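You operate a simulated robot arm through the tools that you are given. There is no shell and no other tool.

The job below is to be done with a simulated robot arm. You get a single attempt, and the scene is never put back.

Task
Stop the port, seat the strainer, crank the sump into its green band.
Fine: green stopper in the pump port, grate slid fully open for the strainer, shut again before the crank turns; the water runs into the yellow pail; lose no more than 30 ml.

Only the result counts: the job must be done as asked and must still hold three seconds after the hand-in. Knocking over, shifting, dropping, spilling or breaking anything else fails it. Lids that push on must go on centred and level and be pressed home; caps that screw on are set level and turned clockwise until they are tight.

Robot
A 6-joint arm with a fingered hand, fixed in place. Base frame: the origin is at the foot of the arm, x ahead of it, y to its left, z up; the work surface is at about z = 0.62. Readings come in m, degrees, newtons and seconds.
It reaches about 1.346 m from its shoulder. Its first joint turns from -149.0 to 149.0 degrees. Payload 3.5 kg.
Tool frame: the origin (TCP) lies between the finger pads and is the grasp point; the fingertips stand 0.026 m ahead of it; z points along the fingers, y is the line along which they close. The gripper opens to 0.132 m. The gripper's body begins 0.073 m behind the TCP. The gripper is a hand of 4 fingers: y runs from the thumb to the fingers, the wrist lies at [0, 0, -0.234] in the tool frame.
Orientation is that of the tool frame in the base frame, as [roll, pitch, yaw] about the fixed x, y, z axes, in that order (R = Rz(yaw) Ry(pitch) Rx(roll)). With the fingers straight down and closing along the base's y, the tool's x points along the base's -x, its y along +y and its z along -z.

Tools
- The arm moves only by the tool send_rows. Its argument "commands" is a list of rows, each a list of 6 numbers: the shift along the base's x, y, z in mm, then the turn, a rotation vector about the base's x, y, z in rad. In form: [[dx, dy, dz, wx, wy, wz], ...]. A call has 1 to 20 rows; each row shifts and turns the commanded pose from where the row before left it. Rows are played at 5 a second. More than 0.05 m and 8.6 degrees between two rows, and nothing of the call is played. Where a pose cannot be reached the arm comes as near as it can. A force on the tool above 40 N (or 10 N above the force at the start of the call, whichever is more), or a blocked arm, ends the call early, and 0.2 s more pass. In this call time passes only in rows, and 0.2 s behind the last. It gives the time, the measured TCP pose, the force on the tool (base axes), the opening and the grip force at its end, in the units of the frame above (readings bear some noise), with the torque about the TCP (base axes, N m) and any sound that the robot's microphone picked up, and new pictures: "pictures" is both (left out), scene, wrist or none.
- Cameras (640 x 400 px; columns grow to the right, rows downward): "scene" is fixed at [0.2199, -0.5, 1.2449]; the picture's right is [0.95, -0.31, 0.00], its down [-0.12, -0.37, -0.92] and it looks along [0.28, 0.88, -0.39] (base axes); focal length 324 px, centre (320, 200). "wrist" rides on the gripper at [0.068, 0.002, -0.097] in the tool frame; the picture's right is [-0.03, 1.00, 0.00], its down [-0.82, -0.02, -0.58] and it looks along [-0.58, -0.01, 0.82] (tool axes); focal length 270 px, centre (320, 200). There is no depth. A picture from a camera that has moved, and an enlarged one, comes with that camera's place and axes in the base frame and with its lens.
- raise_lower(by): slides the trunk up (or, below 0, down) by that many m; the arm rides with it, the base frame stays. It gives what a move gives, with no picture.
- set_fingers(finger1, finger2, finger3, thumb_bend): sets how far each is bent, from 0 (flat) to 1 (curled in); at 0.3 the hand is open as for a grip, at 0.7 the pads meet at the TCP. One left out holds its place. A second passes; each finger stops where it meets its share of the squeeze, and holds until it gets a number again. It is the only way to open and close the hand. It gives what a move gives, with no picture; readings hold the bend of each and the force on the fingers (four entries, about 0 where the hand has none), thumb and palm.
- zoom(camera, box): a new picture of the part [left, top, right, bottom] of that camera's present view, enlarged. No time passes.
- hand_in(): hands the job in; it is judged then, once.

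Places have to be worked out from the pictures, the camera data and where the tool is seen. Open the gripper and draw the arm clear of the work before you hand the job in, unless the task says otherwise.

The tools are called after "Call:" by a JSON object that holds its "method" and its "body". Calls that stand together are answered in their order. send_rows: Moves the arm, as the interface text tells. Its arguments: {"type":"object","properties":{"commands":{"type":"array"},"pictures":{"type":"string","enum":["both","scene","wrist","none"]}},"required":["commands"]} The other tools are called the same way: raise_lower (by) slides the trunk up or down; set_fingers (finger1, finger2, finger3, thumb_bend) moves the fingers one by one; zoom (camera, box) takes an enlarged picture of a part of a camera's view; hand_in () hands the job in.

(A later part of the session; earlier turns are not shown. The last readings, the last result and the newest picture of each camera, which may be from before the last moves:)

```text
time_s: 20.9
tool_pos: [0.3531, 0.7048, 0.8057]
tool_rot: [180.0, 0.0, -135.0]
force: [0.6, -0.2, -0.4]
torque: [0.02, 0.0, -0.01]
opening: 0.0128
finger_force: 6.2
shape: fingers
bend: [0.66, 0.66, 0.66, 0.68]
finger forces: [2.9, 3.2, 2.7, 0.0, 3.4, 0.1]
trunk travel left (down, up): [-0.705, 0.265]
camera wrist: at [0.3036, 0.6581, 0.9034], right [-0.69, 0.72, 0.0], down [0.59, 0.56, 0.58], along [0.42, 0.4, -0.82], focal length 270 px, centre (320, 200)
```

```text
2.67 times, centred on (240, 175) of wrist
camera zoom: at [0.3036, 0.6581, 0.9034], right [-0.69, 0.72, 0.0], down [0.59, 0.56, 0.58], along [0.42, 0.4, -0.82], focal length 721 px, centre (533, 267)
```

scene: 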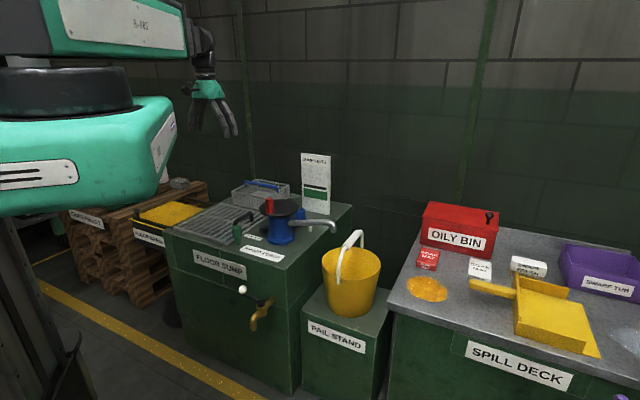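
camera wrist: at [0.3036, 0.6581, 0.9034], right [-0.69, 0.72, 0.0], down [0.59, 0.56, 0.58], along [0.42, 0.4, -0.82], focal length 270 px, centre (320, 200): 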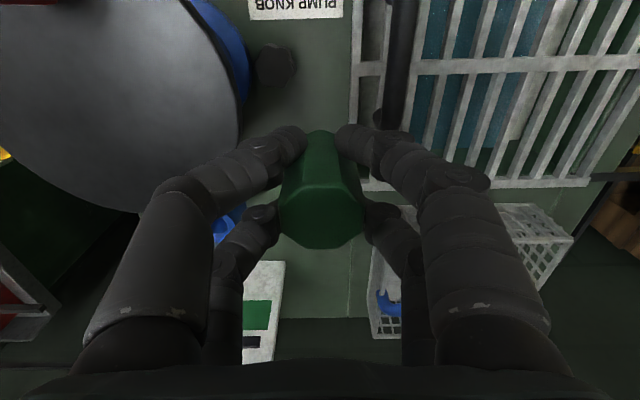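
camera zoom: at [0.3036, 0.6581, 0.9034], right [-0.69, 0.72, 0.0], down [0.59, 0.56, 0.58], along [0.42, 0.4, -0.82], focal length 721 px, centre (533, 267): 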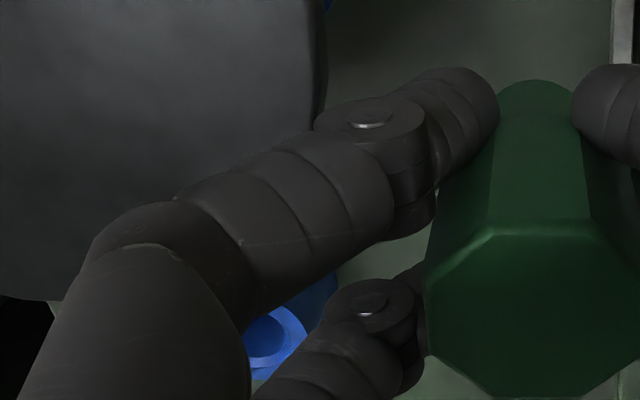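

The fingers partly hide the port here. From v≈0.88 it should be clear to the left of the thumb, so I'll move on in +v.

Call:
{"method": "send_rows", "body": {"commands": [[32.4, 32.4, 0, 0, 0, 0], [32.4, 32.4, 0, 0, 0, 0], [32.4, 32.4, 0, 0, 0, 0]], "pictures": "wrist"}}

Call:
{"method": "zoom", "body": {"camera": "wrist", "box": [120, 60, 280, 160]}}

Call:
{"method": "zoom", "body": {"camera": "scene", "box": [200, 140, 360, 240]}}

```text
time_s: 21.7
tool_pos: [0.45, 0.8026, 0.8079]
tool_rot: [180.0, 0.0, -135.0]
force: [-0.2, 0.6, -1.2]
torque: [0.0, -0.01, -0.02]
opening: 0.0128
finger_force: 6.0
shape: fingers
bend: [0.66, 0.66, 0.66, 0.68]
finger forces: [3.0, 3.3, 2.6, 0.0, 3.4, 0.1]
trunk travel left (down, up): [-0.705, 0.265]
camera wrist: at [0.4006, 0.7554, 0.9034], right [-0.69, 0.72, 0.0], down [0.59, 0.56, 0.58], along [0.42, 0.4, -0.82], focal length 270 px, centre (320, 200)
```

wrist: 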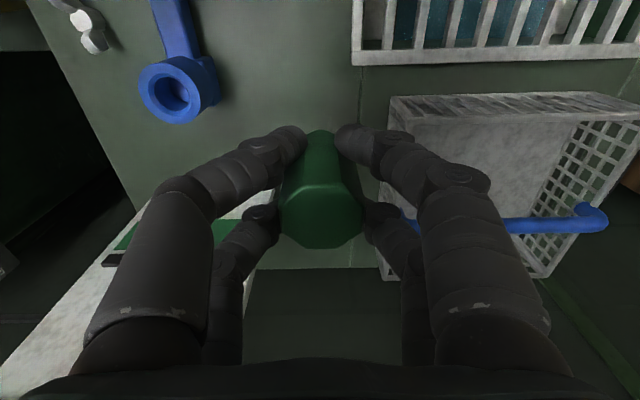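

```text
4.00 times, centred on (200, 110) of wrist
camera zoom: at [0.4006, 0.7554, 0.9034], right [-0.69, 0.72, 0.0], down [0.59, 0.56, 0.58], along [0.42, 0.4, -0.82], focal length 1081 px, centre (800, 560)
```

zoom: 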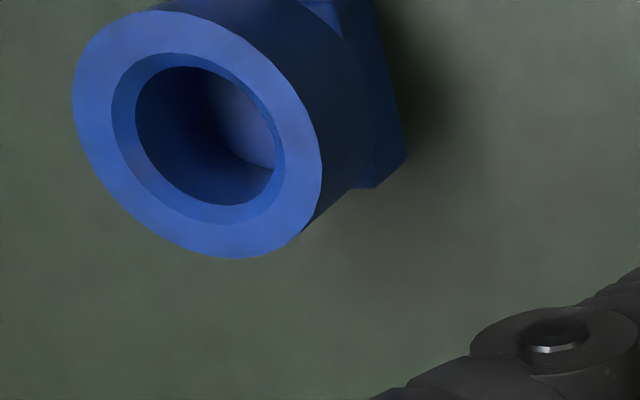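

```text
4.00 times, centred on (280, 190) of scene
camera zoom: at [0.2199, -0.5, 1.2449], right [0.95, -0.31, 0.0], down [-0.12, -0.37, -0.92], along [0.28, 0.88, -0.39], focal length 1296 px, centre (480, 240)
```

zoom: 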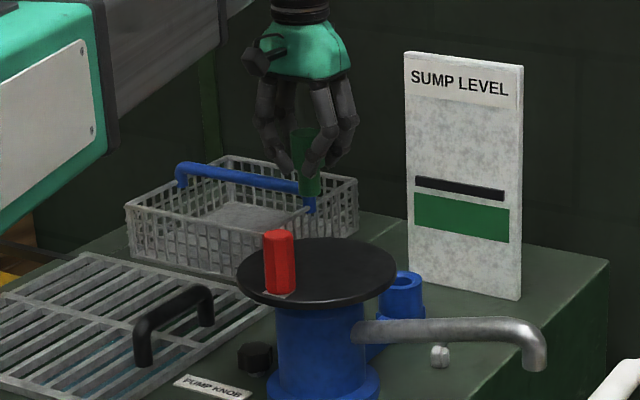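

I have a clean view of the port now. Combining three views puts the rim at u≈0.126, v≈0.868, z≈0.675, with a hole of about 28 to 35 mm. I'll move over it while still high.

Call:
{"method": "send_rows", "body": {"commands": [[24.6, -33.1, 0, 0, 0, 0], [24.6, -33.1, 0, 0, 0, 0], [24.6, -33.1, 0, 0, 0, 0]], "pictures": "wrist"}}

Call:
{"method": "raise_lower", "body": {"by": -0.055}}

Call:
{"method": "zoom", "body": {"camera": "wrist", "box": [240, 60, 400, 160]}}

Call:
{"method": "zoom", "body": {"camera": "scene", "box": [250, 150, 346, 210]}}

```text
time_s: 22.5
tool_pos: [0.5249, 0.703, 0.8068]
tool_rot: [180.0, 0.1, -135.0]
force: [-0.6, 0.3, -0.4]
torque: [-0.02, -0.02, -0.04]
opening: 0.0131
finger_force: 7.0
shape: fingers
bend: [0.66, 0.66, 0.66, 0.68]
finger forces: [3.1, 3.3, 2.7, 0.1, 3.3, 0.0]
trunk travel left (down, up): [-0.705, 0.265]
camera wrist: at [0.4745, 0.6576, 0.9033], right [-0.69, 0.72, 0.0], down [0.59, 0.56, 0.58], along [0.42, 0.4, -0.82], focal length 270 px, centre (320, 200)
```

wrist: 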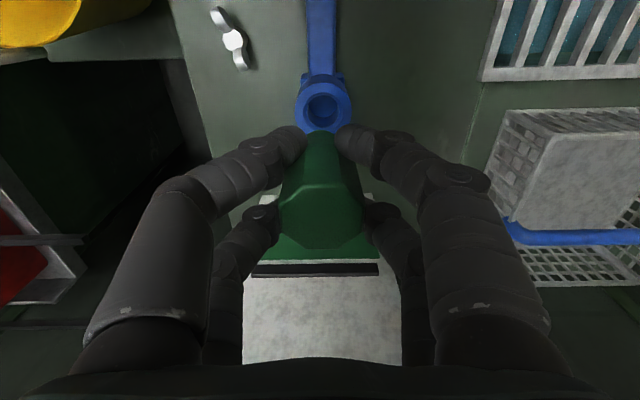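

```text
time_s: 23.5
tool_pos: [0.5237, 0.7049, 0.7519]
tool_rot: [180.0, 0.1, -135.0]
force: [0.0, -0.1, -0.3]
torque: [-0.01, 0.0, -0.03]
opening: 0.013
finger_force: 6.6
shape: fingers
bend: [0.66, 0.66, 0.66, 0.68]
finger forces: [3.1, 3.3, 2.7, 0.0, 3.4, 0.0]
trunk travel left (down, up): [-0.65, 0.32]
```

```text
4.00 times, centred on (320, 110) of wrist
camera zoom: at [0.4747, 0.6577, 0.8484], right [-0.69, 0.72, 0.0], down [0.59, 0.56, 0.58], along [0.42, 0.4, -0.82], focal length 1081 px, centre (320, 560)
```

zoom: 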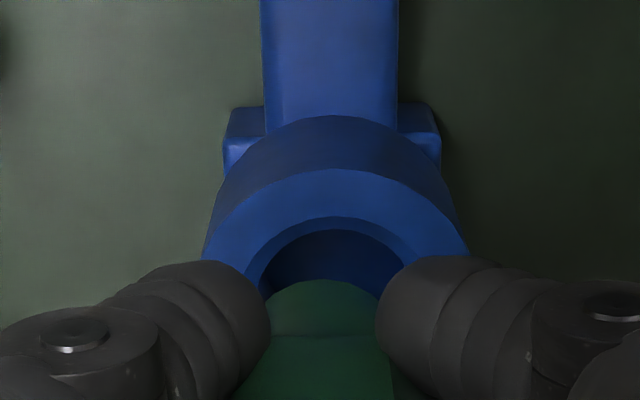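

```text
6.67 times, centred on (298, 180) of scene
camera zoom: at [0.2199, -0.5, 1.2449], right [0.95, -0.31, 0.0], down [-0.12, -0.37, -0.92], along [0.28, 0.88, -0.39], focal length 2160 px, centre (467, 333)
```

zoom: 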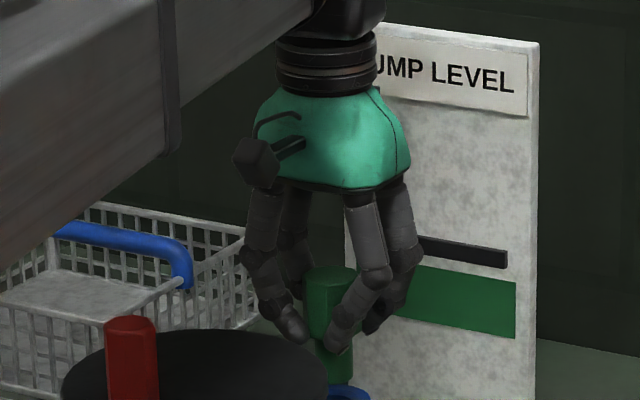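

The shank and the port line up to within about 2 mm. I'll nudge slightly and lower in steps, watching the force.

Call:
{"method": "send_rows", "body": {"commands": [[-1.2, 1.0, 0, 0, 0, 0]], "pictures": "none"}}

Call:
{"method": "raise_lower", "body": {"by": -0.016}}

Call:
{"method": "zoom", "body": {"camera": "wrist", "box": [240, 60, 400, 160]}}

Call:
{"method": "zoom", "body": {"camera": "scene", "box": [266, 165, 346, 215]}}

```text
time_s: 23.9
tool_pos: [0.5226, 0.7052, 0.7515]
tool_rot: [180.0, 0.1, -135.0]
force: [0.6, 0.6, -0.4]
torque: [-0.02, 0.02, 0.05]
opening: 0.0128
finger_force: 6.2
shape: fingers
bend: [0.66, 0.66, 0.66, 0.68]
finger forces: [3.1, 3.3, 2.7, 0.0, 3.4, 0.0]
trunk travel left (down, up): [-0.65, 0.32]
```

```text
time_s: 24.5
tool_pos: [0.5236, 0.7054, 0.7349]
tool_rot: [179.9, -0.1, -135.0]
force: [0.3, -0.2, -0.6]
torque: [-0.02, 0.02, 0.01]
opening: 0.0129
finger_force: 6.9
shape: fingers
bend: [0.66, 0.66, 0.66, 0.68]
finger forces: [3.1, 3.4, 2.7, 0.0, 3.5, 0.1]
trunk travel left (down, up): [-0.634, 0.336]
```

```text
4.00 times, centred on (320, 110) of wrist
camera zoom: at [0.4738, 0.6586, 0.8323], right [-0.69, 0.72, 0.0], down [0.59, 0.56, 0.58], along [0.42, 0.4, -0.82], focal length 1081 px, centre (320, 560)
```

zoom: 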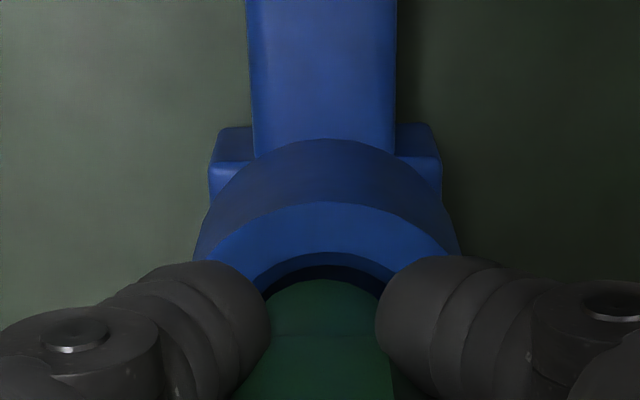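

```text
8.00 times, centred on (306, 190) of scene
camera zoom: at [0.2199, -0.5, 1.2449], right [0.95, -0.31, 0.0], down [-0.12, -0.37, -0.92], along [0.28, 0.88, -0.39], focal length 2592 px, centre (432, 280)
```

zoom: 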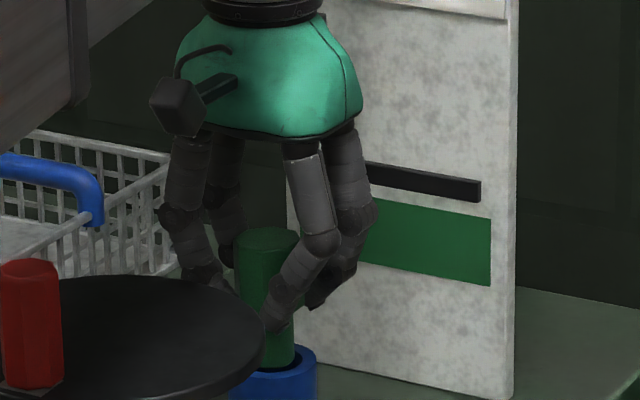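

Call:
{"method": "raise_lower", "body": {"by": -0.01}}

Call:
{"method": "zoom", "body": {"camera": "wrist", "box": [240, 60, 400, 160]}}

Call:
{"method": "zoom", "body": {"camera": "scene", "box": [266, 165, 346, 215]}}

```text
time_s: 25.1
tool_pos: [0.5224, 0.7057, 0.7254]
tool_rot: [180.0, 0.0, -134.9]
force: [-0.6, 0.0, 0.1]
torque: [-0.01, -0.02, -0.01]
opening: 0.0126
finger_force: 6.8
shape: fingers
bend: [0.66, 0.66, 0.66, 0.68]
finger forces: [3.2, 3.4, 2.8, 0.1, 3.4, 0.0]
trunk travel left (down, up): [-0.624, 0.346]
```

```text
4.00 times, centred on (320, 110) of wrist
camera zoom: at [0.4738, 0.6586, 0.8223], right [-0.69, 0.72, 0.0], down [0.59, 0.56, 0.58], along [0.42, 0.4, -0.82], focal length 1081 px, centre (320, 560)
```

zoom: 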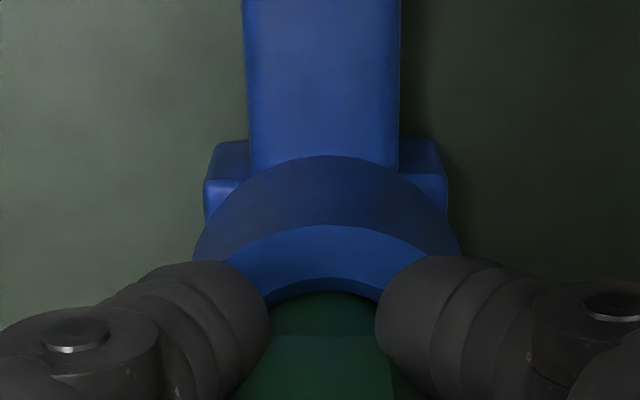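

```text
8.00 times, centred on (306, 190) of scene
camera zoom: at [0.2199, -0.5, 1.2449], right [0.95, -0.31, 0.0], down [-0.12, -0.37, -0.92], along [0.28, 0.88, -0.39], focal length 2592 px, centre (432, 280)
```

zoom: 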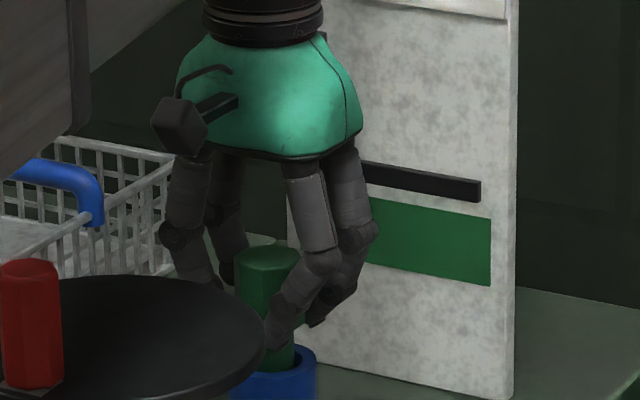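

The shank is going in without contact. I'll keep lowering in small steps until it seats.

Call:
{"method": "raise_lower", "body": {"by": -0.01}}

Call:
{"method": "raise_lower", "body": {"by": -0.005}}

Call:
{"method": "zoom", "body": {"camera": "wrist", "box": [240, 60, 400, 160]}}

Call:
{"method": "zoom", "body": {"camera": "scene", "box": [266, 165, 346, 215]}}

```text
time_s: 25.7
tool_pos: [0.5234, 0.7055, 0.7163]
tool_rot: [-179.9, 0.1, -135.0]
force: [-1.0, -0.4, -0.7]
torque: [0.03, -0.01, 0.02]
opening: 0.0127
finger_force: 6.2
shape: fingers
bend: [0.66, 0.66, 0.66, 0.68]
finger forces: [3.2, 3.4, 2.9, 0.0, 3.4, 0.0]
trunk travel left (down, up): [-0.614, 0.356]
```

```text
time_s: 26.2
tool_pos: [0.5241, 0.7058, 0.7102]
tool_rot: [180.0, 0.0, -135.0]
force: [-0.8, -0.7, 0.4]
torque: [0.01, -0.04, 0.03]
opening: 0.0126
finger_force: 6.2
shape: fingers
bend: [0.66, 0.66, 0.66, 0.68]
finger forces: [3.2, 3.5, 2.7, 0.0, 3.6, 0.0]
trunk travel left (down, up): [-0.609, 0.361]
```

```text
4.00 times, centred on (320, 110) of wrist
camera zoom: at [0.4738, 0.6586, 0.8073], right [-0.69, 0.72, 0.0], down [0.59, 0.56, 0.58], along [0.42, 0.4, -0.82], focal length 1081 px, centre (320, 560)
```

zoom: 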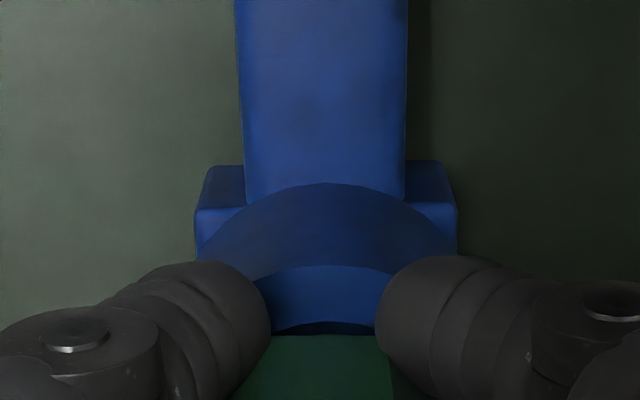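

```text
8.00 times, centred on (306, 190) of scene
camera zoom: at [0.2199, -0.5, 1.2449], right [0.95, -0.31, 0.0], down [-0.12, -0.37, -0.92], along [0.28, 0.88, -0.39], focal length 2592 px, centre (432, 280)
```

zoom: 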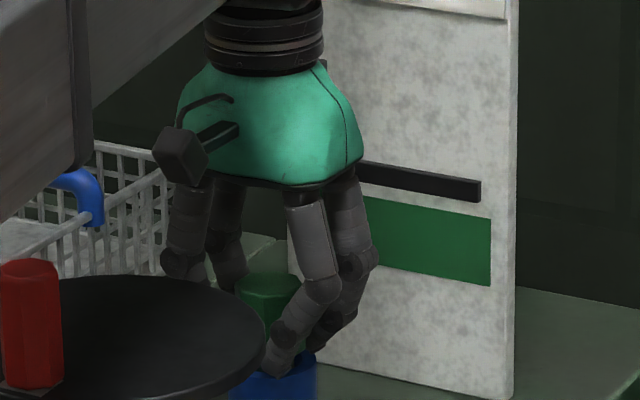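

Call:
{"method": "raise_lower", "body": {"by": -0.004}}

Call:
{"method": "raise_lower", "body": {"by": -0.004}}

Call:
{"method": "zoom", "body": {"camera": "wrist", "box": [240, 60, 400, 160]}}

Call:
{"method": "zoom", "body": {"camera": "scene", "box": [266, 165, 346, 215]}}

```text
time_s: 26.8
tool_pos: [0.523, 0.7049, 0.7082]
tool_rot: [179.9, 0.2, -135.0]
force: [2.6, 6.8, 26.0]
torque: [0.43, -0.14, -0.1]
opening: 0.0122
finger_force: 21.2
shape: fingers
bend: [0.69, 0.69, 0.69, 0.68]
finger forces: [14.2, 12.8, 11.6, 0.0, 4.0, 0.0]
trunk travel left (down, up): [-0.605, 0.365]
```

```text
time_s: 27.1
tool_pos: [0.5225, 0.7052, 0.7082]
tool_rot: [179.9, 0.3, -135.0]
force: [-2.1, 0.1, 35.4]
torque: [0.21, -0.02, -0.01]
opening: 0.0119
finger_force: 26.4
shape: fingers
bend: [0.7, 0.7, 0.7, 0.68]
finger forces: [16.9, 14.7, 17.5, 0.1, 4.5, 0.1]
trunk travel left (down, up): [-0.604, 0.366]
stopped: the force on the tool passed its limit at 47 N (the readings are from after the stop); the commanded pose is now the measured one
```

```text
4.00 times, centred on (320, 110) of wrist
camera zoom: at [0.4727, 0.6579, 0.8045], right [-0.69, 0.72, 0.0], down [0.59, 0.56, 0.58], along [0.42, 0.4, -0.81], focal length 1081 px, centre (320, 560)
```

zoom: 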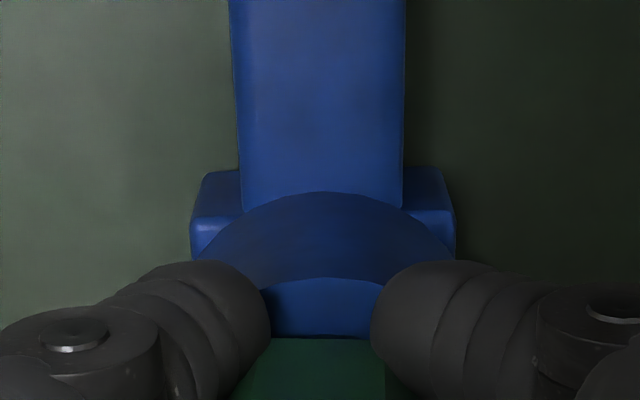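

```text
8.00 times, centred on (306, 190) of scene
camera zoom: at [0.2199, -0.5, 1.2449], right [0.95, -0.31, 0.0], down [-0.12, -0.37, -0.92], along [0.28, 0.88, -0.39], focal length 2592 px, centre (432, 280)
```

zoom: 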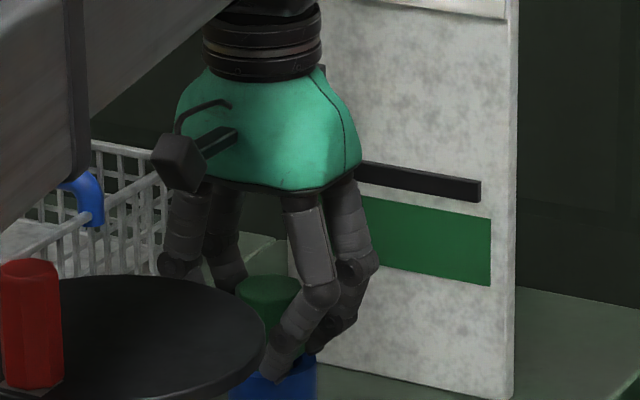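

Firm contact at about 35 N suggests the stopper is on its shoulder. I'll release it and rise to check.

Call:
{"method": "set_fingers", "body": {"finger1": 0.52, "finger2": 0.52, "finger3": 0.52, "thumb_bend": 0.52}}

Call:
{"method": "raise_lower", "body": {"by": 0.08}}

Call:
{"method": "zoom", "body": {"camera": "wrist", "box": [240, 60, 400, 160]}}

Call:
{"method": "zoom", "body": {"camera": "scene", "box": [266, 165, 346, 215]}}

```text
time_s: 28.1
tool_pos: [0.5224, 0.7054, 0.7058]
tool_rot: [179.9, 0.2, -135.0]
force: [1.0, -6.5, 16.8]
torque: [0.06, 0.16, 0.08]
opening: 0.0389
finger_force: 8.9
shape: fingers
bend: [0.73, 0.73, 0.52, 0.52]
finger forces: [8.9, 9.1, 0.1, 0.1, 0.0, 0.0]
trunk travel left (down, up): [-0.604, 0.366]
```

```text
time_s: 29.3
tool_pos: [0.5236, 0.7076, 0.7852]
tool_rot: [179.9, 0.2, -135.0]
force: [0.9, -0.9, 0.8]
torque: [0.01, -0.01, 0.02]
opening: 0.0587
finger_force: 0.1
shape: fingers
bend: [0.52, 0.52, 0.52, 0.52]
finger forces: [0.0, 0.0, 0.0, 0.0, 0.0, 0.0]
trunk travel left (down, up): [-0.684, 0.286]
```

```text
4.00 times, centred on (320, 110) of wrist
camera zoom: at [0.4741, 0.6594, 0.8819], right [-0.69, 0.72, 0.0], down [0.59, 0.56, 0.58], along [0.42, 0.4, -0.82], focal length 1081 px, centre (320, 560)
```

zoom: 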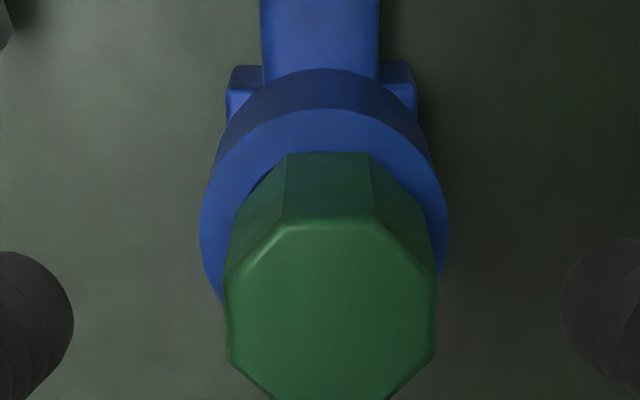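

```text
8.00 times, centred on (306, 190) of scene
camera zoom: at [0.2199, -0.5, 1.2449], right [0.95, -0.31, 0.0], down [-0.12, -0.37, -0.92], along [0.28, 0.88, -0.39], focal length 2592 px, centre (432, 280)
```

zoom: 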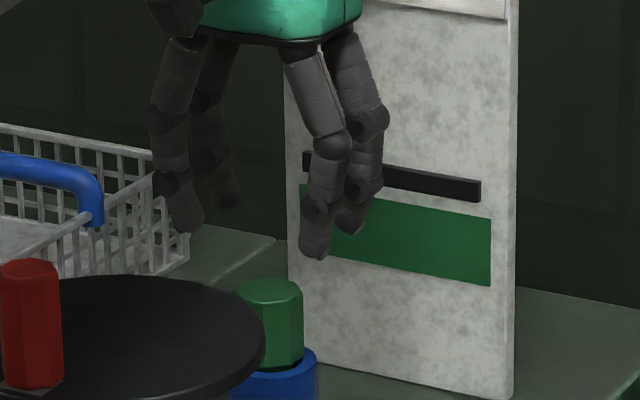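

The stopper stands upright in the port, but fingers 1 and 2 had been touching the rim. To be sure it's home, I'll close the fingers and press on its top.

Call:
{"method": "set_fingers", "body": {"finger1": 0.7, "finger2": 0.7, "finger3": 0.7, "thumb_bend": 0.7}}

Call:
{"method": "raise_lower", "body": {"by": -0.036}}

Call:
{"method": "raise_lower", "body": {"by": -0.005}}

Call:
{"method": "zoom", "body": {"camera": "scene", "box": [266, 165, 346, 215]}}

Call:
{"method": "zoom", "body": {"camera": "wrist", "box": [240, 60, 400, 160]}}

```text
time_s: 30.3
tool_pos: [0.523, 0.7062, 0.7847]
tool_rot: [179.9, 0.1, -135.0]
force: [0.2, 0.7, -0.3]
torque: [0.0, -0.02, -0.02]
opening: 0.0015
finger_force: 0.0
shape: fingers
bend: [0.7, 0.7, 0.7, 0.7]
finger forces: [0.0, 0.0, 0.0, 0.0, 0.1, 0.0]
trunk travel left (down, up): [-0.684, 0.286]
```

```text
time_s: 31.1
tool_pos: [0.5235, 0.7053, 0.7485]
tool_rot: [180.0, 0.1, -135.0]
force: [0.6, 0.0, -0.1]
torque: [0.02, -0.04, 0.02]
opening: 0.0014
finger_force: 0.0
shape: fingers
bend: [0.7, 0.7, 0.7, 0.7]
finger forces: [0.1, 0.0, 0.0, 0.0, 0.0, 0.1]
trunk travel left (down, up): [-0.648, 0.322]
```

```text
time_s: 31.6
tool_pos: [0.523, 0.7053, 0.7449]
tool_rot: [179.9, 0.4, -135.0]
force: [1.4, 2.5, 22.8]
torque: [0.16, -0.1, 0.01]
opening: 0.0002
finger_force: 11.9
shape: fingers
bend: [0.71, 0.71, 0.71, 0.7]
finger forces: [7.2, 7.6, 9.5, 0.0, 0.0, 0.0]
trunk travel left (down, up): [-0.643, 0.327]
```

```text
8.00 times, centred on (306, 190) of scene
camera zoom: at [0.2199, -0.5, 1.2449], right [0.95, -0.31, 0.0], down [-0.12, -0.37, -0.92], along [0.28, 0.88, -0.39], focal length 2592 px, centre (432, 280)
```

zoom: 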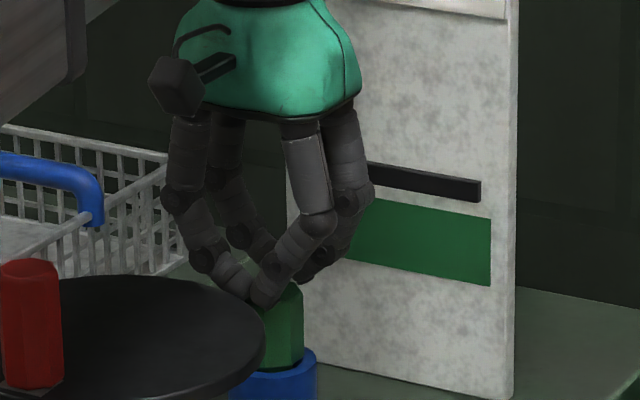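

```text
4.00 times, centred on (320, 110) of wrist
camera zoom: at [0.4735, 0.6588, 0.8426], right [-0.69, 0.72, 0.0], down [0.59, 0.56, 0.58], along [0.42, 0.4, -0.81], focal length 1081 px, centre (320, 560)
```

zoom: 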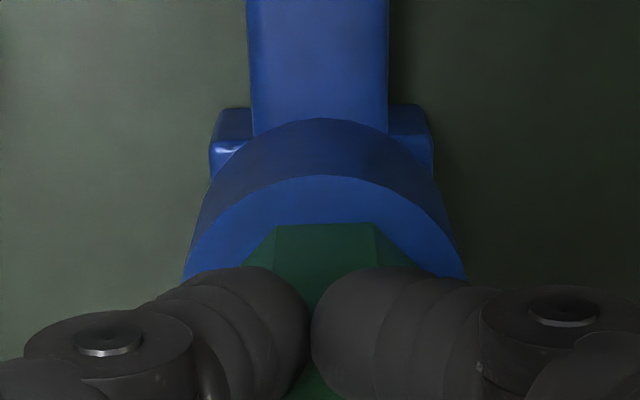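

Contact on top is at z≈0.719 with 23 N. I'll press a little harder and see if it goes any deeper.

Call:
{"method": "raise_lower", "body": {"by": -0.003}}

Call:
{"method": "raise_lower", "body": {"by": 0.1}}

Call:
{"method": "zoom", "body": {"camera": "scene", "box": [266, 165, 346, 215]}}

Call:
{"method": "zoom", "body": {"camera": "wrist", "box": [240, 60, 400, 160]}}

```text
time_s: 32.1
tool_pos: [0.5227, 0.7062, 0.7452]
tool_rot: [179.9, 0.5, -135.0]
force: [0.6, 2.0, 35.5]
torque: [0.16, -0.15, -0.02]
opening: 0.0
finger_force: 19.2
shape: fingers
bend: [0.72, 0.72, 0.72, 0.7]
finger forces: [13.2, 9.9, 15.3, 0.0, 0.1, 0.0]
trunk travel left (down, up): [-0.641, 0.329]
stopped: the force on the tool passed its limit at 47 N (the readings are from after the stop); the commanded pose is now the measured one
```

```text
time_s: 33.4
tool_pos: [0.5236, 0.7074, 0.8409]
tool_rot: [179.9, 0.2, -135.0]
force: [-0.2, 0.4, 0.6]
torque: [-0.03, -0.03, -0.01]
opening: 0.0011
finger_force: 0.0
shape: fingers
bend: [0.7, 0.7, 0.7, 0.7]
finger forces: [0.1, 0.0, 0.0, 0.0, 0.1, 0.0]
trunk travel left (down, up): [-0.741, 0.229]
```

```text
8.00 times, centred on (306, 190) of scene
camera zoom: at [0.2199, -0.5, 1.2449], right [0.95, -0.31, 0.0], down [-0.12, -0.37, -0.92], along [0.28, 0.88, -0.39], focal length 2592 px, centre (432, 280)
```

zoom: 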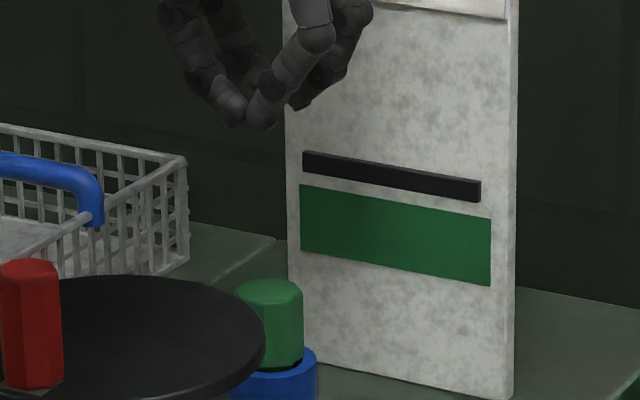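

```text
4.00 times, centred on (320, 110) of wrist
camera zoom: at [0.4744, 0.66, 0.9386], right [-0.69, 0.72, 0.0], down [0.59, 0.56, 0.58], along [0.42, 0.4, -0.81], focal length 1081 px, centre (320, 560)
```

zoom: 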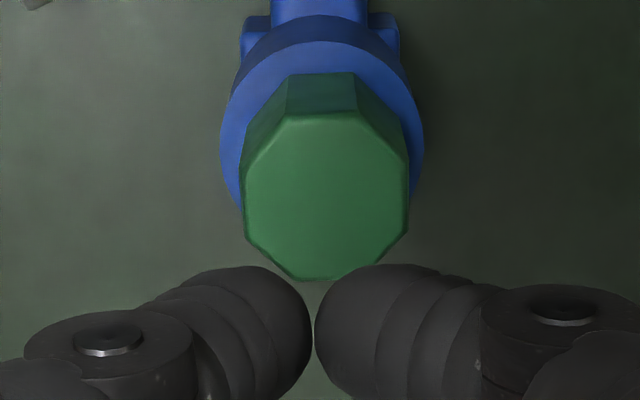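

The stopper didn't move under more than 40 N, so it's seated level. Now for the grate: I'll go over in +u first, then back toward its handle, and reopen the fingers partway.

Call:
{"method": "send_rows", "body": {"commands": [[-31.8, 31.8, 0, 0, 0, 0], [-31.8, 31.8, 0, 0, 0, 0], [-31.8, 31.8, 0, 0, 0, 0], [-31.8, 31.8, 0, 0, 0, 0], [-30, -30, 0, 0, 0, 0], [-30, -30, 0, 0, 0, 0], [-30, -30, 0, 0, 0, 0], [-30, -30, 0, 0, 0, 0]], "pictures": "none"}}

Call:
{"method": "set_fingers", "body": {"finger1": 0.5, "finger2": 0.5, "finger3": 0.5, "thumb_bend": 0.5}}

Call:
{"method": "zoom", "body": {"camera": "wrist", "box": [0, 0, 640, 400]}}

Call:
{"method": "zoom", "body": {"camera": "wrist", "box": [240, 50, 400, 150]}}

Call:
{"method": "zoom", "body": {"camera": "scene", "box": [180, 170, 340, 270]}}

```text
time_s: 35.2
tool_pos: [0.2751, 0.7134, 0.8416]
tool_rot: [180.0, 0.2, -135.0]
force: [-0.3, 0.5, -0.6]
torque: [-0.04, -0.01, 0.02]
opening: 0.0009
finger_force: 0.1
shape: fingers
bend: [0.7, 0.7, 0.7, 0.7]
finger forces: [0.1, 0.0, 0.1, 0.0, 0.0, 0.1]
trunk travel left (down, up): [-0.741, 0.229]
```

```text
time_s: 36.2
tool_pos: [0.2767, 0.7139, 0.8425]
tool_rot: [179.9, 0.2, -135.0]
force: [0.0, -0.3, -0.9]
torque: [0.02, 0.0, 0.0]
opening: 0.0656
finger_force: 0.0
shape: fingers
bend: [0.5, 0.5, 0.5, 0.5]
finger forces: [0.0, 0.0, 0.0, 0.0, 0.0, 0.1]
trunk travel left (down, up): [-0.741, 0.229]
```

```text
1.00 times, centred on (320, 200) of wrist (not enlarged: the box is as wide or as high as the picture)
camera zoom: at [0.2269, 0.6672, 0.9387], right [-0.69, 0.72, 0.0], down [0.59, 0.56, 0.58], along [0.42, 0.4, -0.81], focal length 270 px, centre (320, 200)
```

zoom: 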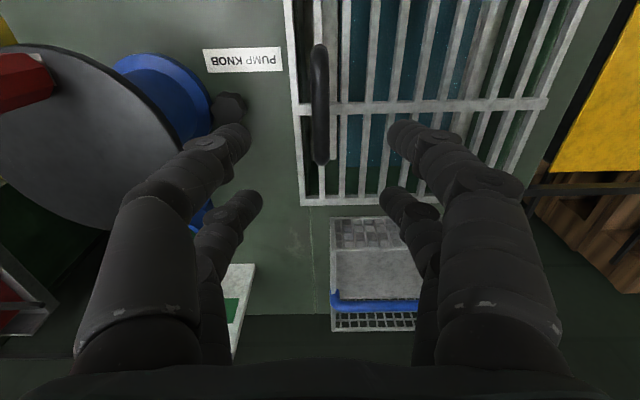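

```text
4.00 times, centred on (320, 100) of wrist
camera zoom: at [0.2269, 0.6672, 0.9387], right [-0.69, 0.72, 0.0], down [0.59, 0.56, 0.58], along [0.42, 0.4, -0.81], focal length 1081 px, centre (320, 600)
```

zoom: 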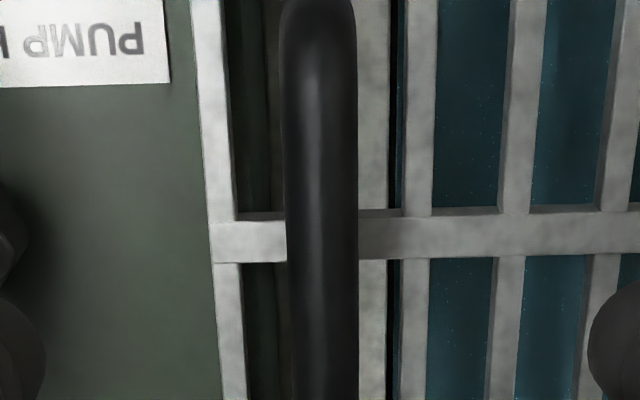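

```text
4.00 times, centred on (260, 220) of scene
camera zoom: at [0.2199, -0.5, 1.2449], right [0.95, -0.31, 0.0], down [-0.12, -0.37, -0.92], along [0.28, 0.88, -0.39], focal length 1296 px, centre (560, 120)
```

zoom: 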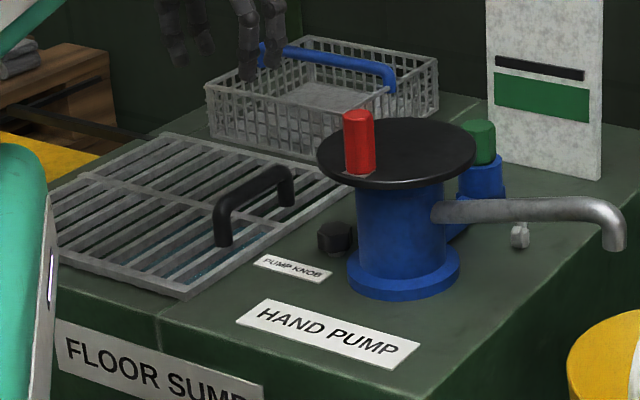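

The handle bar is straight below: u≈0.31, v 0.655 to 0.775, bar centre around z≈0.667. I'll centre on it in v and go down.

Call:
{"method": "send_rows", "body": {"commands": [[10, 11.3, 0, 0, 0, 0]], "pictures": "none"}}

Call:
{"method": "raise_lower", "body": {"by": -0.135}}

Call:
{"method": "zoom", "body": {"camera": "wrist", "box": [160, 50, 480, 250]}}

Call:
{"method": "zoom", "body": {"camera": "scene", "box": [180, 170, 340, 270]}}

```text
time_s: 36.6
tool_pos: [0.2861, 0.7264, 0.8429]
tool_rot: [179.9, 0.3, -134.9]
force: [0.0, -0.4, 0.2]
torque: [0.01, -0.02, 0.01]
opening: 0.0653
finger_force: 0.1
shape: fingers
bend: [0.5, 0.5, 0.5, 0.5]
finger forces: [0.1, 0.1, 0.0, 0.1, 0.0, 0.1]
trunk travel left (down, up): [-0.741, 0.229]
```

```text
time_s: 38.2
tool_pos: [0.2857, 0.725, 0.7072]
tool_rot: [180.0, 0.2, -134.9]
force: [0.7, -0.2, 0.6]
torque: [0.0, -0.01, -0.02]
opening: 0.0651
finger_force: 0.1
shape: fingers
bend: [0.5, 0.5, 0.5, 0.5]
finger forces: [0.0, 0.0, 0.0, 0.1, 0.1, 0.0]
trunk travel left (down, up): [-0.606, 0.364]
```

```text
2.00 times, centred on (320, 150) of wrist
camera zoom: at [0.2368, 0.6788, 0.8037], right [-0.69, 0.72, 0.0], down [0.59, 0.56, 0.58], along [0.42, 0.4, -0.81], focal length 541 px, centre (320, 300)
```

zoom: 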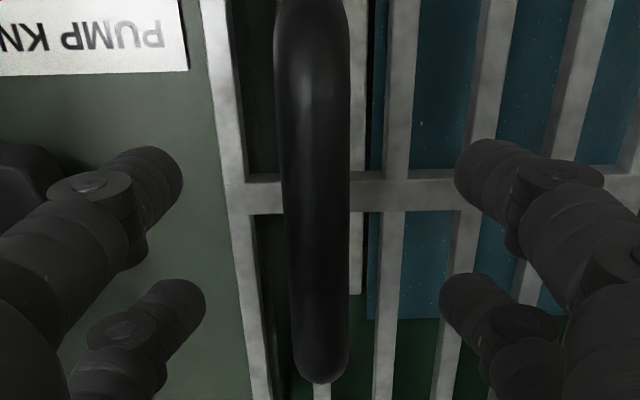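

```text
4.00 times, centred on (260, 220) of scene
camera zoom: at [0.2199, -0.5, 1.2449], right [0.95, -0.31, 0.0], down [-0.12, -0.37, -0.92], along [0.28, 0.88, -0.39], focal length 1296 px, centre (560, 120)
```

zoom: 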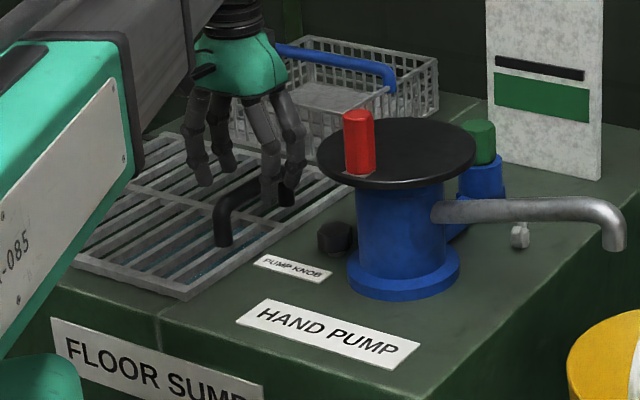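

Call:
{"method": "raise_lower", "body": {"by": -0.034}}

Call:
{"method": "set_fingers", "body": {"finger1": 0.7, "finger2": 0.7, "finger3": 0.7, "thumb_bend": 0.7}}

Call:
{"method": "zoom", "body": {"camera": "scene", "box": [180, 170, 340, 270]}}

Call:
{"method": "zoom", "body": {"camera": "wrist", "box": [160, 50, 480, 250]}}

```text
time_s: 39.0
tool_pos: [0.2867, 0.7265, 0.6737]
tool_rot: [180.0, 0.2, -135.0]
force: [0.8, 0.1, -0.5]
torque: [0.02, -0.05, 0.0]
opening: 0.0653
finger_force: 0.1
shape: fingers
bend: [0.5, 0.5, 0.5, 0.5]
finger forces: [0.0, 0.0, 0.0, 0.0, 0.1, 0.0]
trunk travel left (down, up): [-0.572, 0.398]
```

```text
time_s: 40.0
tool_pos: [0.285, 0.7261, 0.6725]
tool_rot: [179.9, 0.1, -135.0]
force: [0.7, -1.1, 0.1]
torque: [-0.03, 0.0, -0.02]
opening: 0.0023
finger_force: 0.1
shape: fingers
bend: [0.7, 0.7, 0.7, 0.7]
finger forces: [0.1, 0.0, 0.0, 0.1, 0.8, 0.0]
trunk travel left (down, up): [-0.572, 0.398]
```

```text
4.00 times, centred on (260, 220) of scene
camera zoom: at [0.2199, -0.5, 1.2449], right [0.95, -0.31, 0.0], down [-0.12, -0.37, -0.92], along [0.28, 0.88, -0.39], focal length 1296 px, centre (560, 120)
```

zoom: 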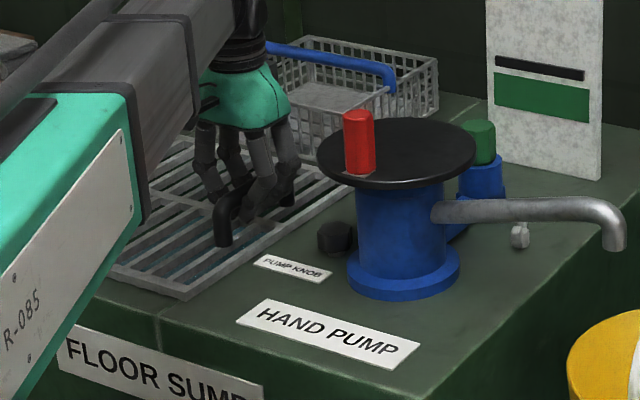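

```text
2.00 times, centred on (320, 150) of wrist
camera zoom: at [0.2368, 0.6788, 0.7697], right [-0.69, 0.72, 0.0], down [0.59, 0.56, 0.58], along [0.42, 0.4, -0.81], focal length 541 px, centre (320, 300)
```

zoom: 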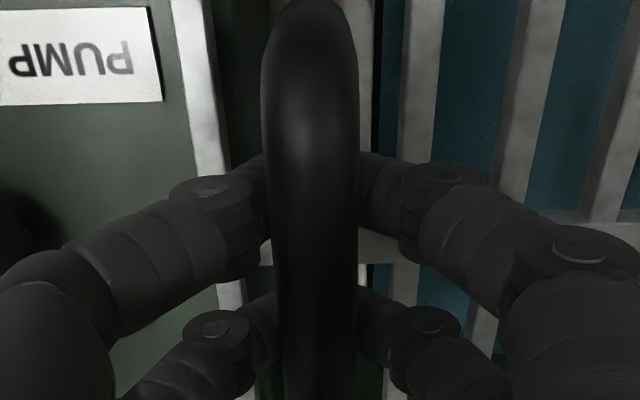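

The fingers closed underneath the bar, which sits higher than I thought (about z=0.683). I'll reopen, rise 12 mm and grip it properly.

Call:
{"method": "set_fingers", "body": {"finger1": 0.52, "finger2": 0.52, "finger3": 0.52, "thumb_bend": 0.52}}

Call:
{"method": "raise_lower", "body": {"by": 0.012}}

Call:
{"method": "set_fingers", "body": {"finger1": 0.7, "finger2": 0.7, "finger3": 0.7, "thumb_bend": 0.7}}

```text
time_s: 41.0
tool_pos: [0.2853, 0.7253, 0.6731]
tool_rot: [179.9, 0.2, -135.1]
force: [-0.6, -0.2, 0.4]
torque: [0.02, 0.0, 0.02]
opening: 0.0584
finger_force: 0.0
shape: fingers
bend: [0.52, 0.52, 0.52, 0.52]
finger forces: [0.1, 0.0, 0.1, 0.0, 0.0, 0.1]
trunk travel left (down, up): [-0.572, 0.398]
```

```text
time_s: 41.6
tool_pos: [0.2859, 0.7267, 0.686]
tool_rot: [179.9, 0.2, -135.0]
force: [0.2, -0.2, 0.3]
torque: [0.01, -0.02, 0.01]
opening: 0.0587
finger_force: 0.0
shape: fingers
bend: [0.52, 0.52, 0.52, 0.52]
finger forces: [0.0, 0.1, 0.0, 0.0, 0.1, 0.1]
trunk travel left (down, up): [-0.584, 0.386]
```

```text
time_s: 42.6
tool_pos: [0.2864, 0.7265, 0.6842]
tool_rot: [180.0, 0.3, -135.0]
force: [0.6, -1.4, -4.6]
torque: [0.01, -0.03, 0.05]
opening: 0.0116
finger_force: 5.5
shape: fingers
bend: [0.67, 0.67, 0.66, 0.68]
finger forces: [2.5, 2.4, 2.7, 0.0, 3.9, 0.0]
trunk travel left (down, up): [-0.584, 0.386]
```

All four fingers grip the bar. I'll start sliding the grate along +u gently and watch the force.

Call:
{"method": "send_rows", "body": {"commands": [[-7, 7, 0, 0, 0, 0], [-7, 7, 0, 0, 0, 0], [-7, 7, 0, 0, 0, 0], [-7, 7, 0, 0, 0, 0]], "pictures": "both"}}

```text
time_s: 43.6
tool_pos: [0.2577, 0.7546, 0.6855]
tool_rot: [179.8, 0.2, -135.0]
force: [-0.1, -0.6, -4.7]
torque: [-0.01, 0.0, 0.0]
opening: 0.0118
finger_force: 5.8
shape: fingers
bend: [0.67, 0.67, 0.66, 0.68]
finger forces: [2.9, 2.8, 2.5, 0.1, 3.7, 0.0]
trunk travel left (down, up): [-0.584, 0.386]
camera wrist: at [0.2087, 0.707, 0.7815], right [-0.69, 0.72, 0.0], down [0.59, 0.56, 0.58], along [0.42, 0.4, -0.81], focal length 270 px, centre (320, 200)
```

scene: 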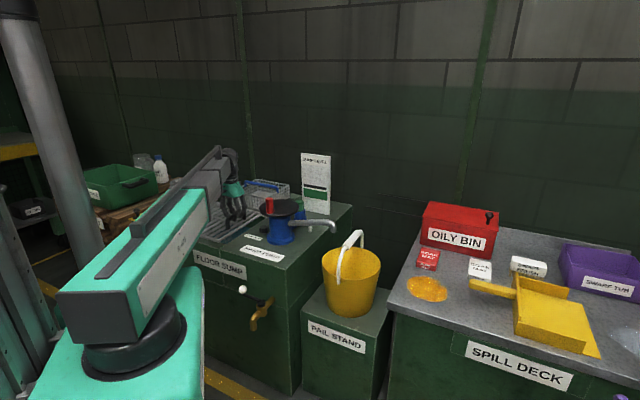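
wrist: 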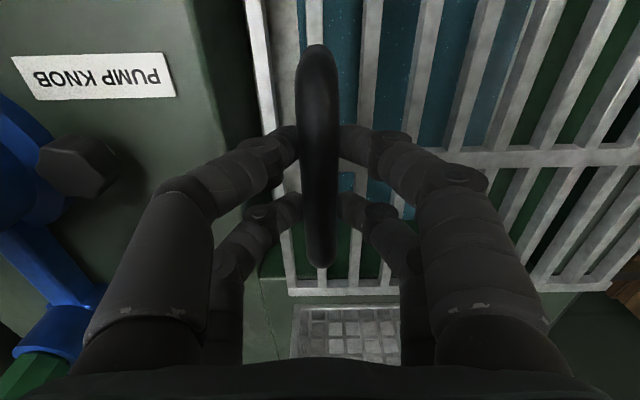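

The grate moves freely, so I'll keep sliding.

Call:
{"method": "send_rows", "body": {"commands": [[-10, 10, 0, 0, 0, 0], [-10, 10, 0, 0, 0, 0], [-10, 10, 0, 0, 0, 0], [-10, 10, 0, 0, 0, 0], [-10, 10, 0, 0, 0, 0], [-10, 10, 0, 0, 0, 0], [-10, 10, 0, 0, 0, 0], [-10, 10, 0, 0, 0, 0], [-10, 10, 0, 0, 0, 0], [-10, 10, 0, 0, 0, 0]], "pictures": "both"}}

```text
time_s: 45.8
tool_pos: [0.157, 0.8539, 0.6844]
tool_rot: [179.8, 0.2, -135.0]
force: [2.2, 2.4, -4.2]
torque: [0.09, -0.01, 0.02]
opening: 0.0115
finger_force: 5.7
shape: fingers
bend: [0.67, 0.67, 0.66, 0.68]
finger forces: [2.8, 2.9, 2.5, 0.1, 3.7, 0.1]
trunk travel left (down, up): [-0.584, 0.386]
camera wrist: at [0.1081, 0.8068, 0.7813], right [-0.69, 0.73, 0.0], down [0.59, 0.56, 0.58], along [0.42, 0.4, -0.81], focal length 270 px, centre (320, 200)
```

scene: 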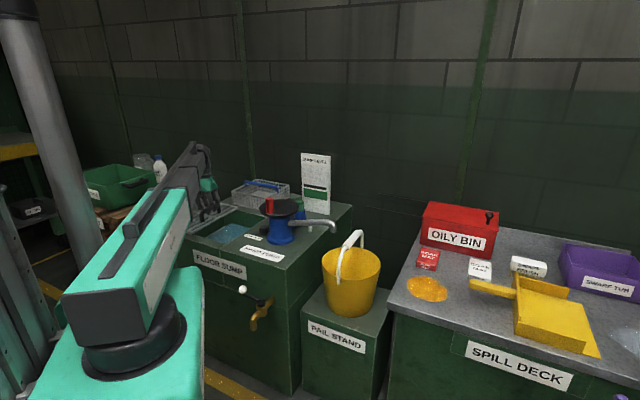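
wrist: 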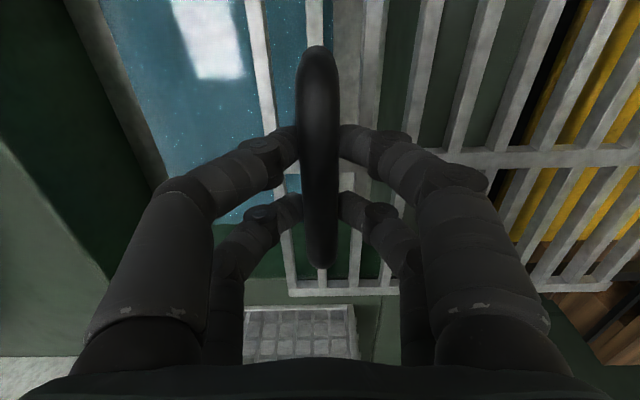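

Call:
{"method": "send_rows", "body": {"commands": [[-7, 7, 0, 0, 0, 0], [-7, 7, 0, 0, 0, 0], [-7, 7, 0, 0, 0, 0], [-7, 7, 0, 0, 0, 0], [-7, 7, 0, 0, 0, 0]], "pictures": "none"}}

Call:
{"method": "send_rows", "body": {"commands": [[-4, 4, 0, 0, 0, 0], [-4, 4, 0, 0, 0, 0], [-4, 4, 0, 0, 0, 0], [-4, 4, 0, 0, 0, 0], [-4, 4, 0, 0, 0, 0]], "pictures": "both"}}

```text
time_s: 47.0
tool_pos: [0.1222, 0.89, 0.6853]
tool_rot: [179.8, 0.2, -135.0]
force: [-1.1, -0.8, -5.2]
torque: [-0.01, 0.05, 0.01]
opening: 0.0116
finger_force: 6.9
shape: fingers
bend: [0.67, 0.67, 0.66, 0.68]
finger forces: [2.9, 3.0, 2.6, 0.1, 3.7, 0.0]
trunk travel left (down, up): [-0.584, 0.386]
```

```text
time_s: 48.2
tool_pos: [0.1024, 0.909, 0.6861]
tool_rot: [179.9, 0.2, -134.9]
force: [-2.0, -2.4, -5.1]
torque: [-0.05, 0.04, 0.06]
opening: 0.0113
finger_force: 6.0
shape: fingers
bend: [0.67, 0.67, 0.66, 0.68]
finger forces: [2.8, 2.9, 2.8, 0.1, 4.1, 0.0]
trunk travel left (down, up): [-0.584, 0.386]
camera wrist: at [0.0532, 0.863, 0.7814], right [-0.69, 0.72, 0.0], down [0.59, 0.56, 0.58], along [0.42, 0.4, -0.81], focal length 270 px, centre (320, 200)
```

scene: 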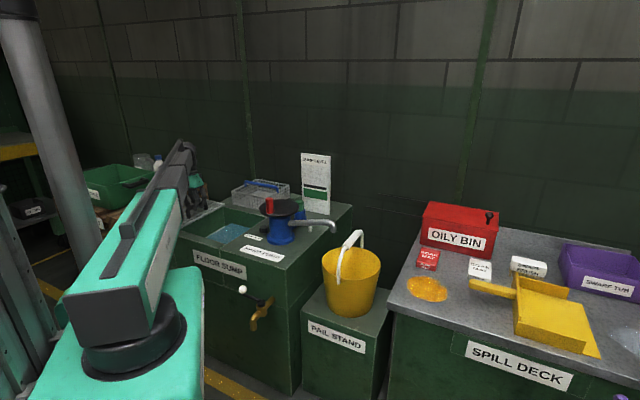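
wrist: 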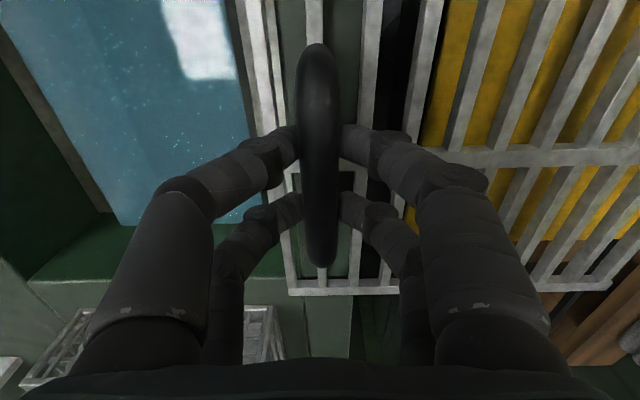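

About 0.26 m of travel so far with no stop. I'll go on in small steps until it meets its end stop.

Call:
{"method": "send_rows", "body": {"commands": [[-3, 3, 0, 0, 0, 0], [-3, 3, 0, 0, 0, 0], [-3, 3, 0, 0, 0, 0], [-3, 3, 0, 0, 0, 0], [-3, 3, 0, 0, 0, 0], [-3, 3, 0, 0, 0, 0]], "pictures": "none"}}

Call:
{"method": "send_rows", "body": {"commands": [[-2, 2, 0, 0, 0, 0], [-2, 2, 0, 0, 0, 0], [-2, 2, 0, 0, 0, 0], [-2, 2, 0, 0, 0, 0], [-2, 2, 0, 0, 0, 0], [-2, 2, 0, 0, 0, 0]], "pictures": "both"}}

```text
time_s: 49.6
tool_pos: [0.0894, 0.923, 0.6862]
tool_rot: [-179.7, 0.2, -135.1]
force: [24.2, -22.2, 6.1]
torque: [-0.58, -0.52, 0.2]
opening: 0.0238
finger_force: 14.6
shape: fingers
bend: [0.7, 0.7, 0.59, 0.63]
finger forces: [0.0, 0.0, 9.9, 0.0, 19.1, 0.0]
trunk travel left (down, up): [-0.584, 0.386]
```

```text
time_s: 50.5
tool_pos: [0.0882, 0.9247, 0.6856]
tool_rot: [-178.8, 0.4, -135.3]
force: [22.7, -23.9, 1.4]
torque: [-0.51, -0.42, 0.16]
opening: 0.0249
finger_force: 15.1
shape: fingers
bend: [0.7, 0.7, 0.58, 0.62]
finger forces: [0.0, 0.0, 11.1, 0.0, 20.2, 0.1]
trunk travel left (down, up): [-0.584, 0.386]
stopped in row 4: the force on the tool passed its limit at 44 N (the readings are from after the stop); the commanded pose is now the measured one
camera wrist: at [0.0366, 0.8794, 0.7828], right [-0.69, 0.73, -0.02], down [0.58, 0.57, 0.58], along [0.44, 0.39, -0.81], focal length 270 px, centre (320, 200)
```

scene: 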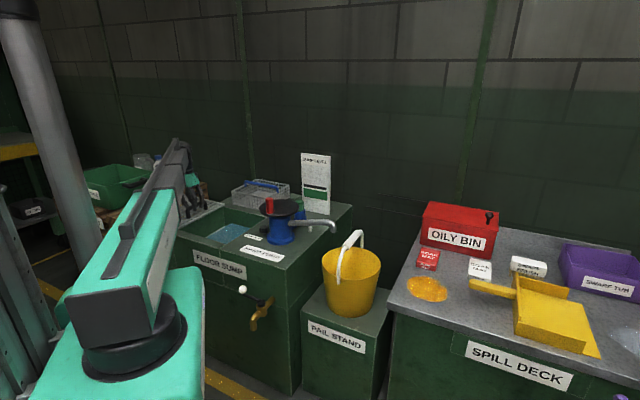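
wrist: 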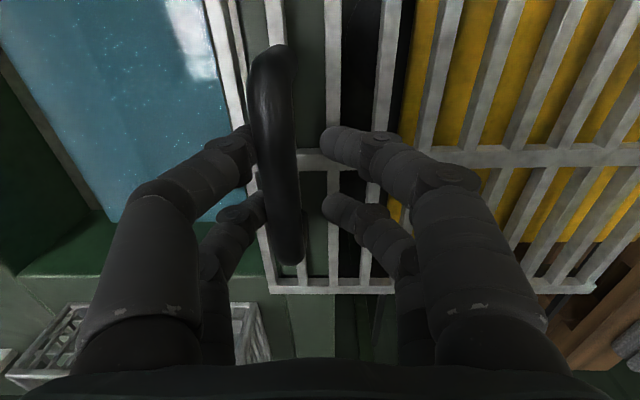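

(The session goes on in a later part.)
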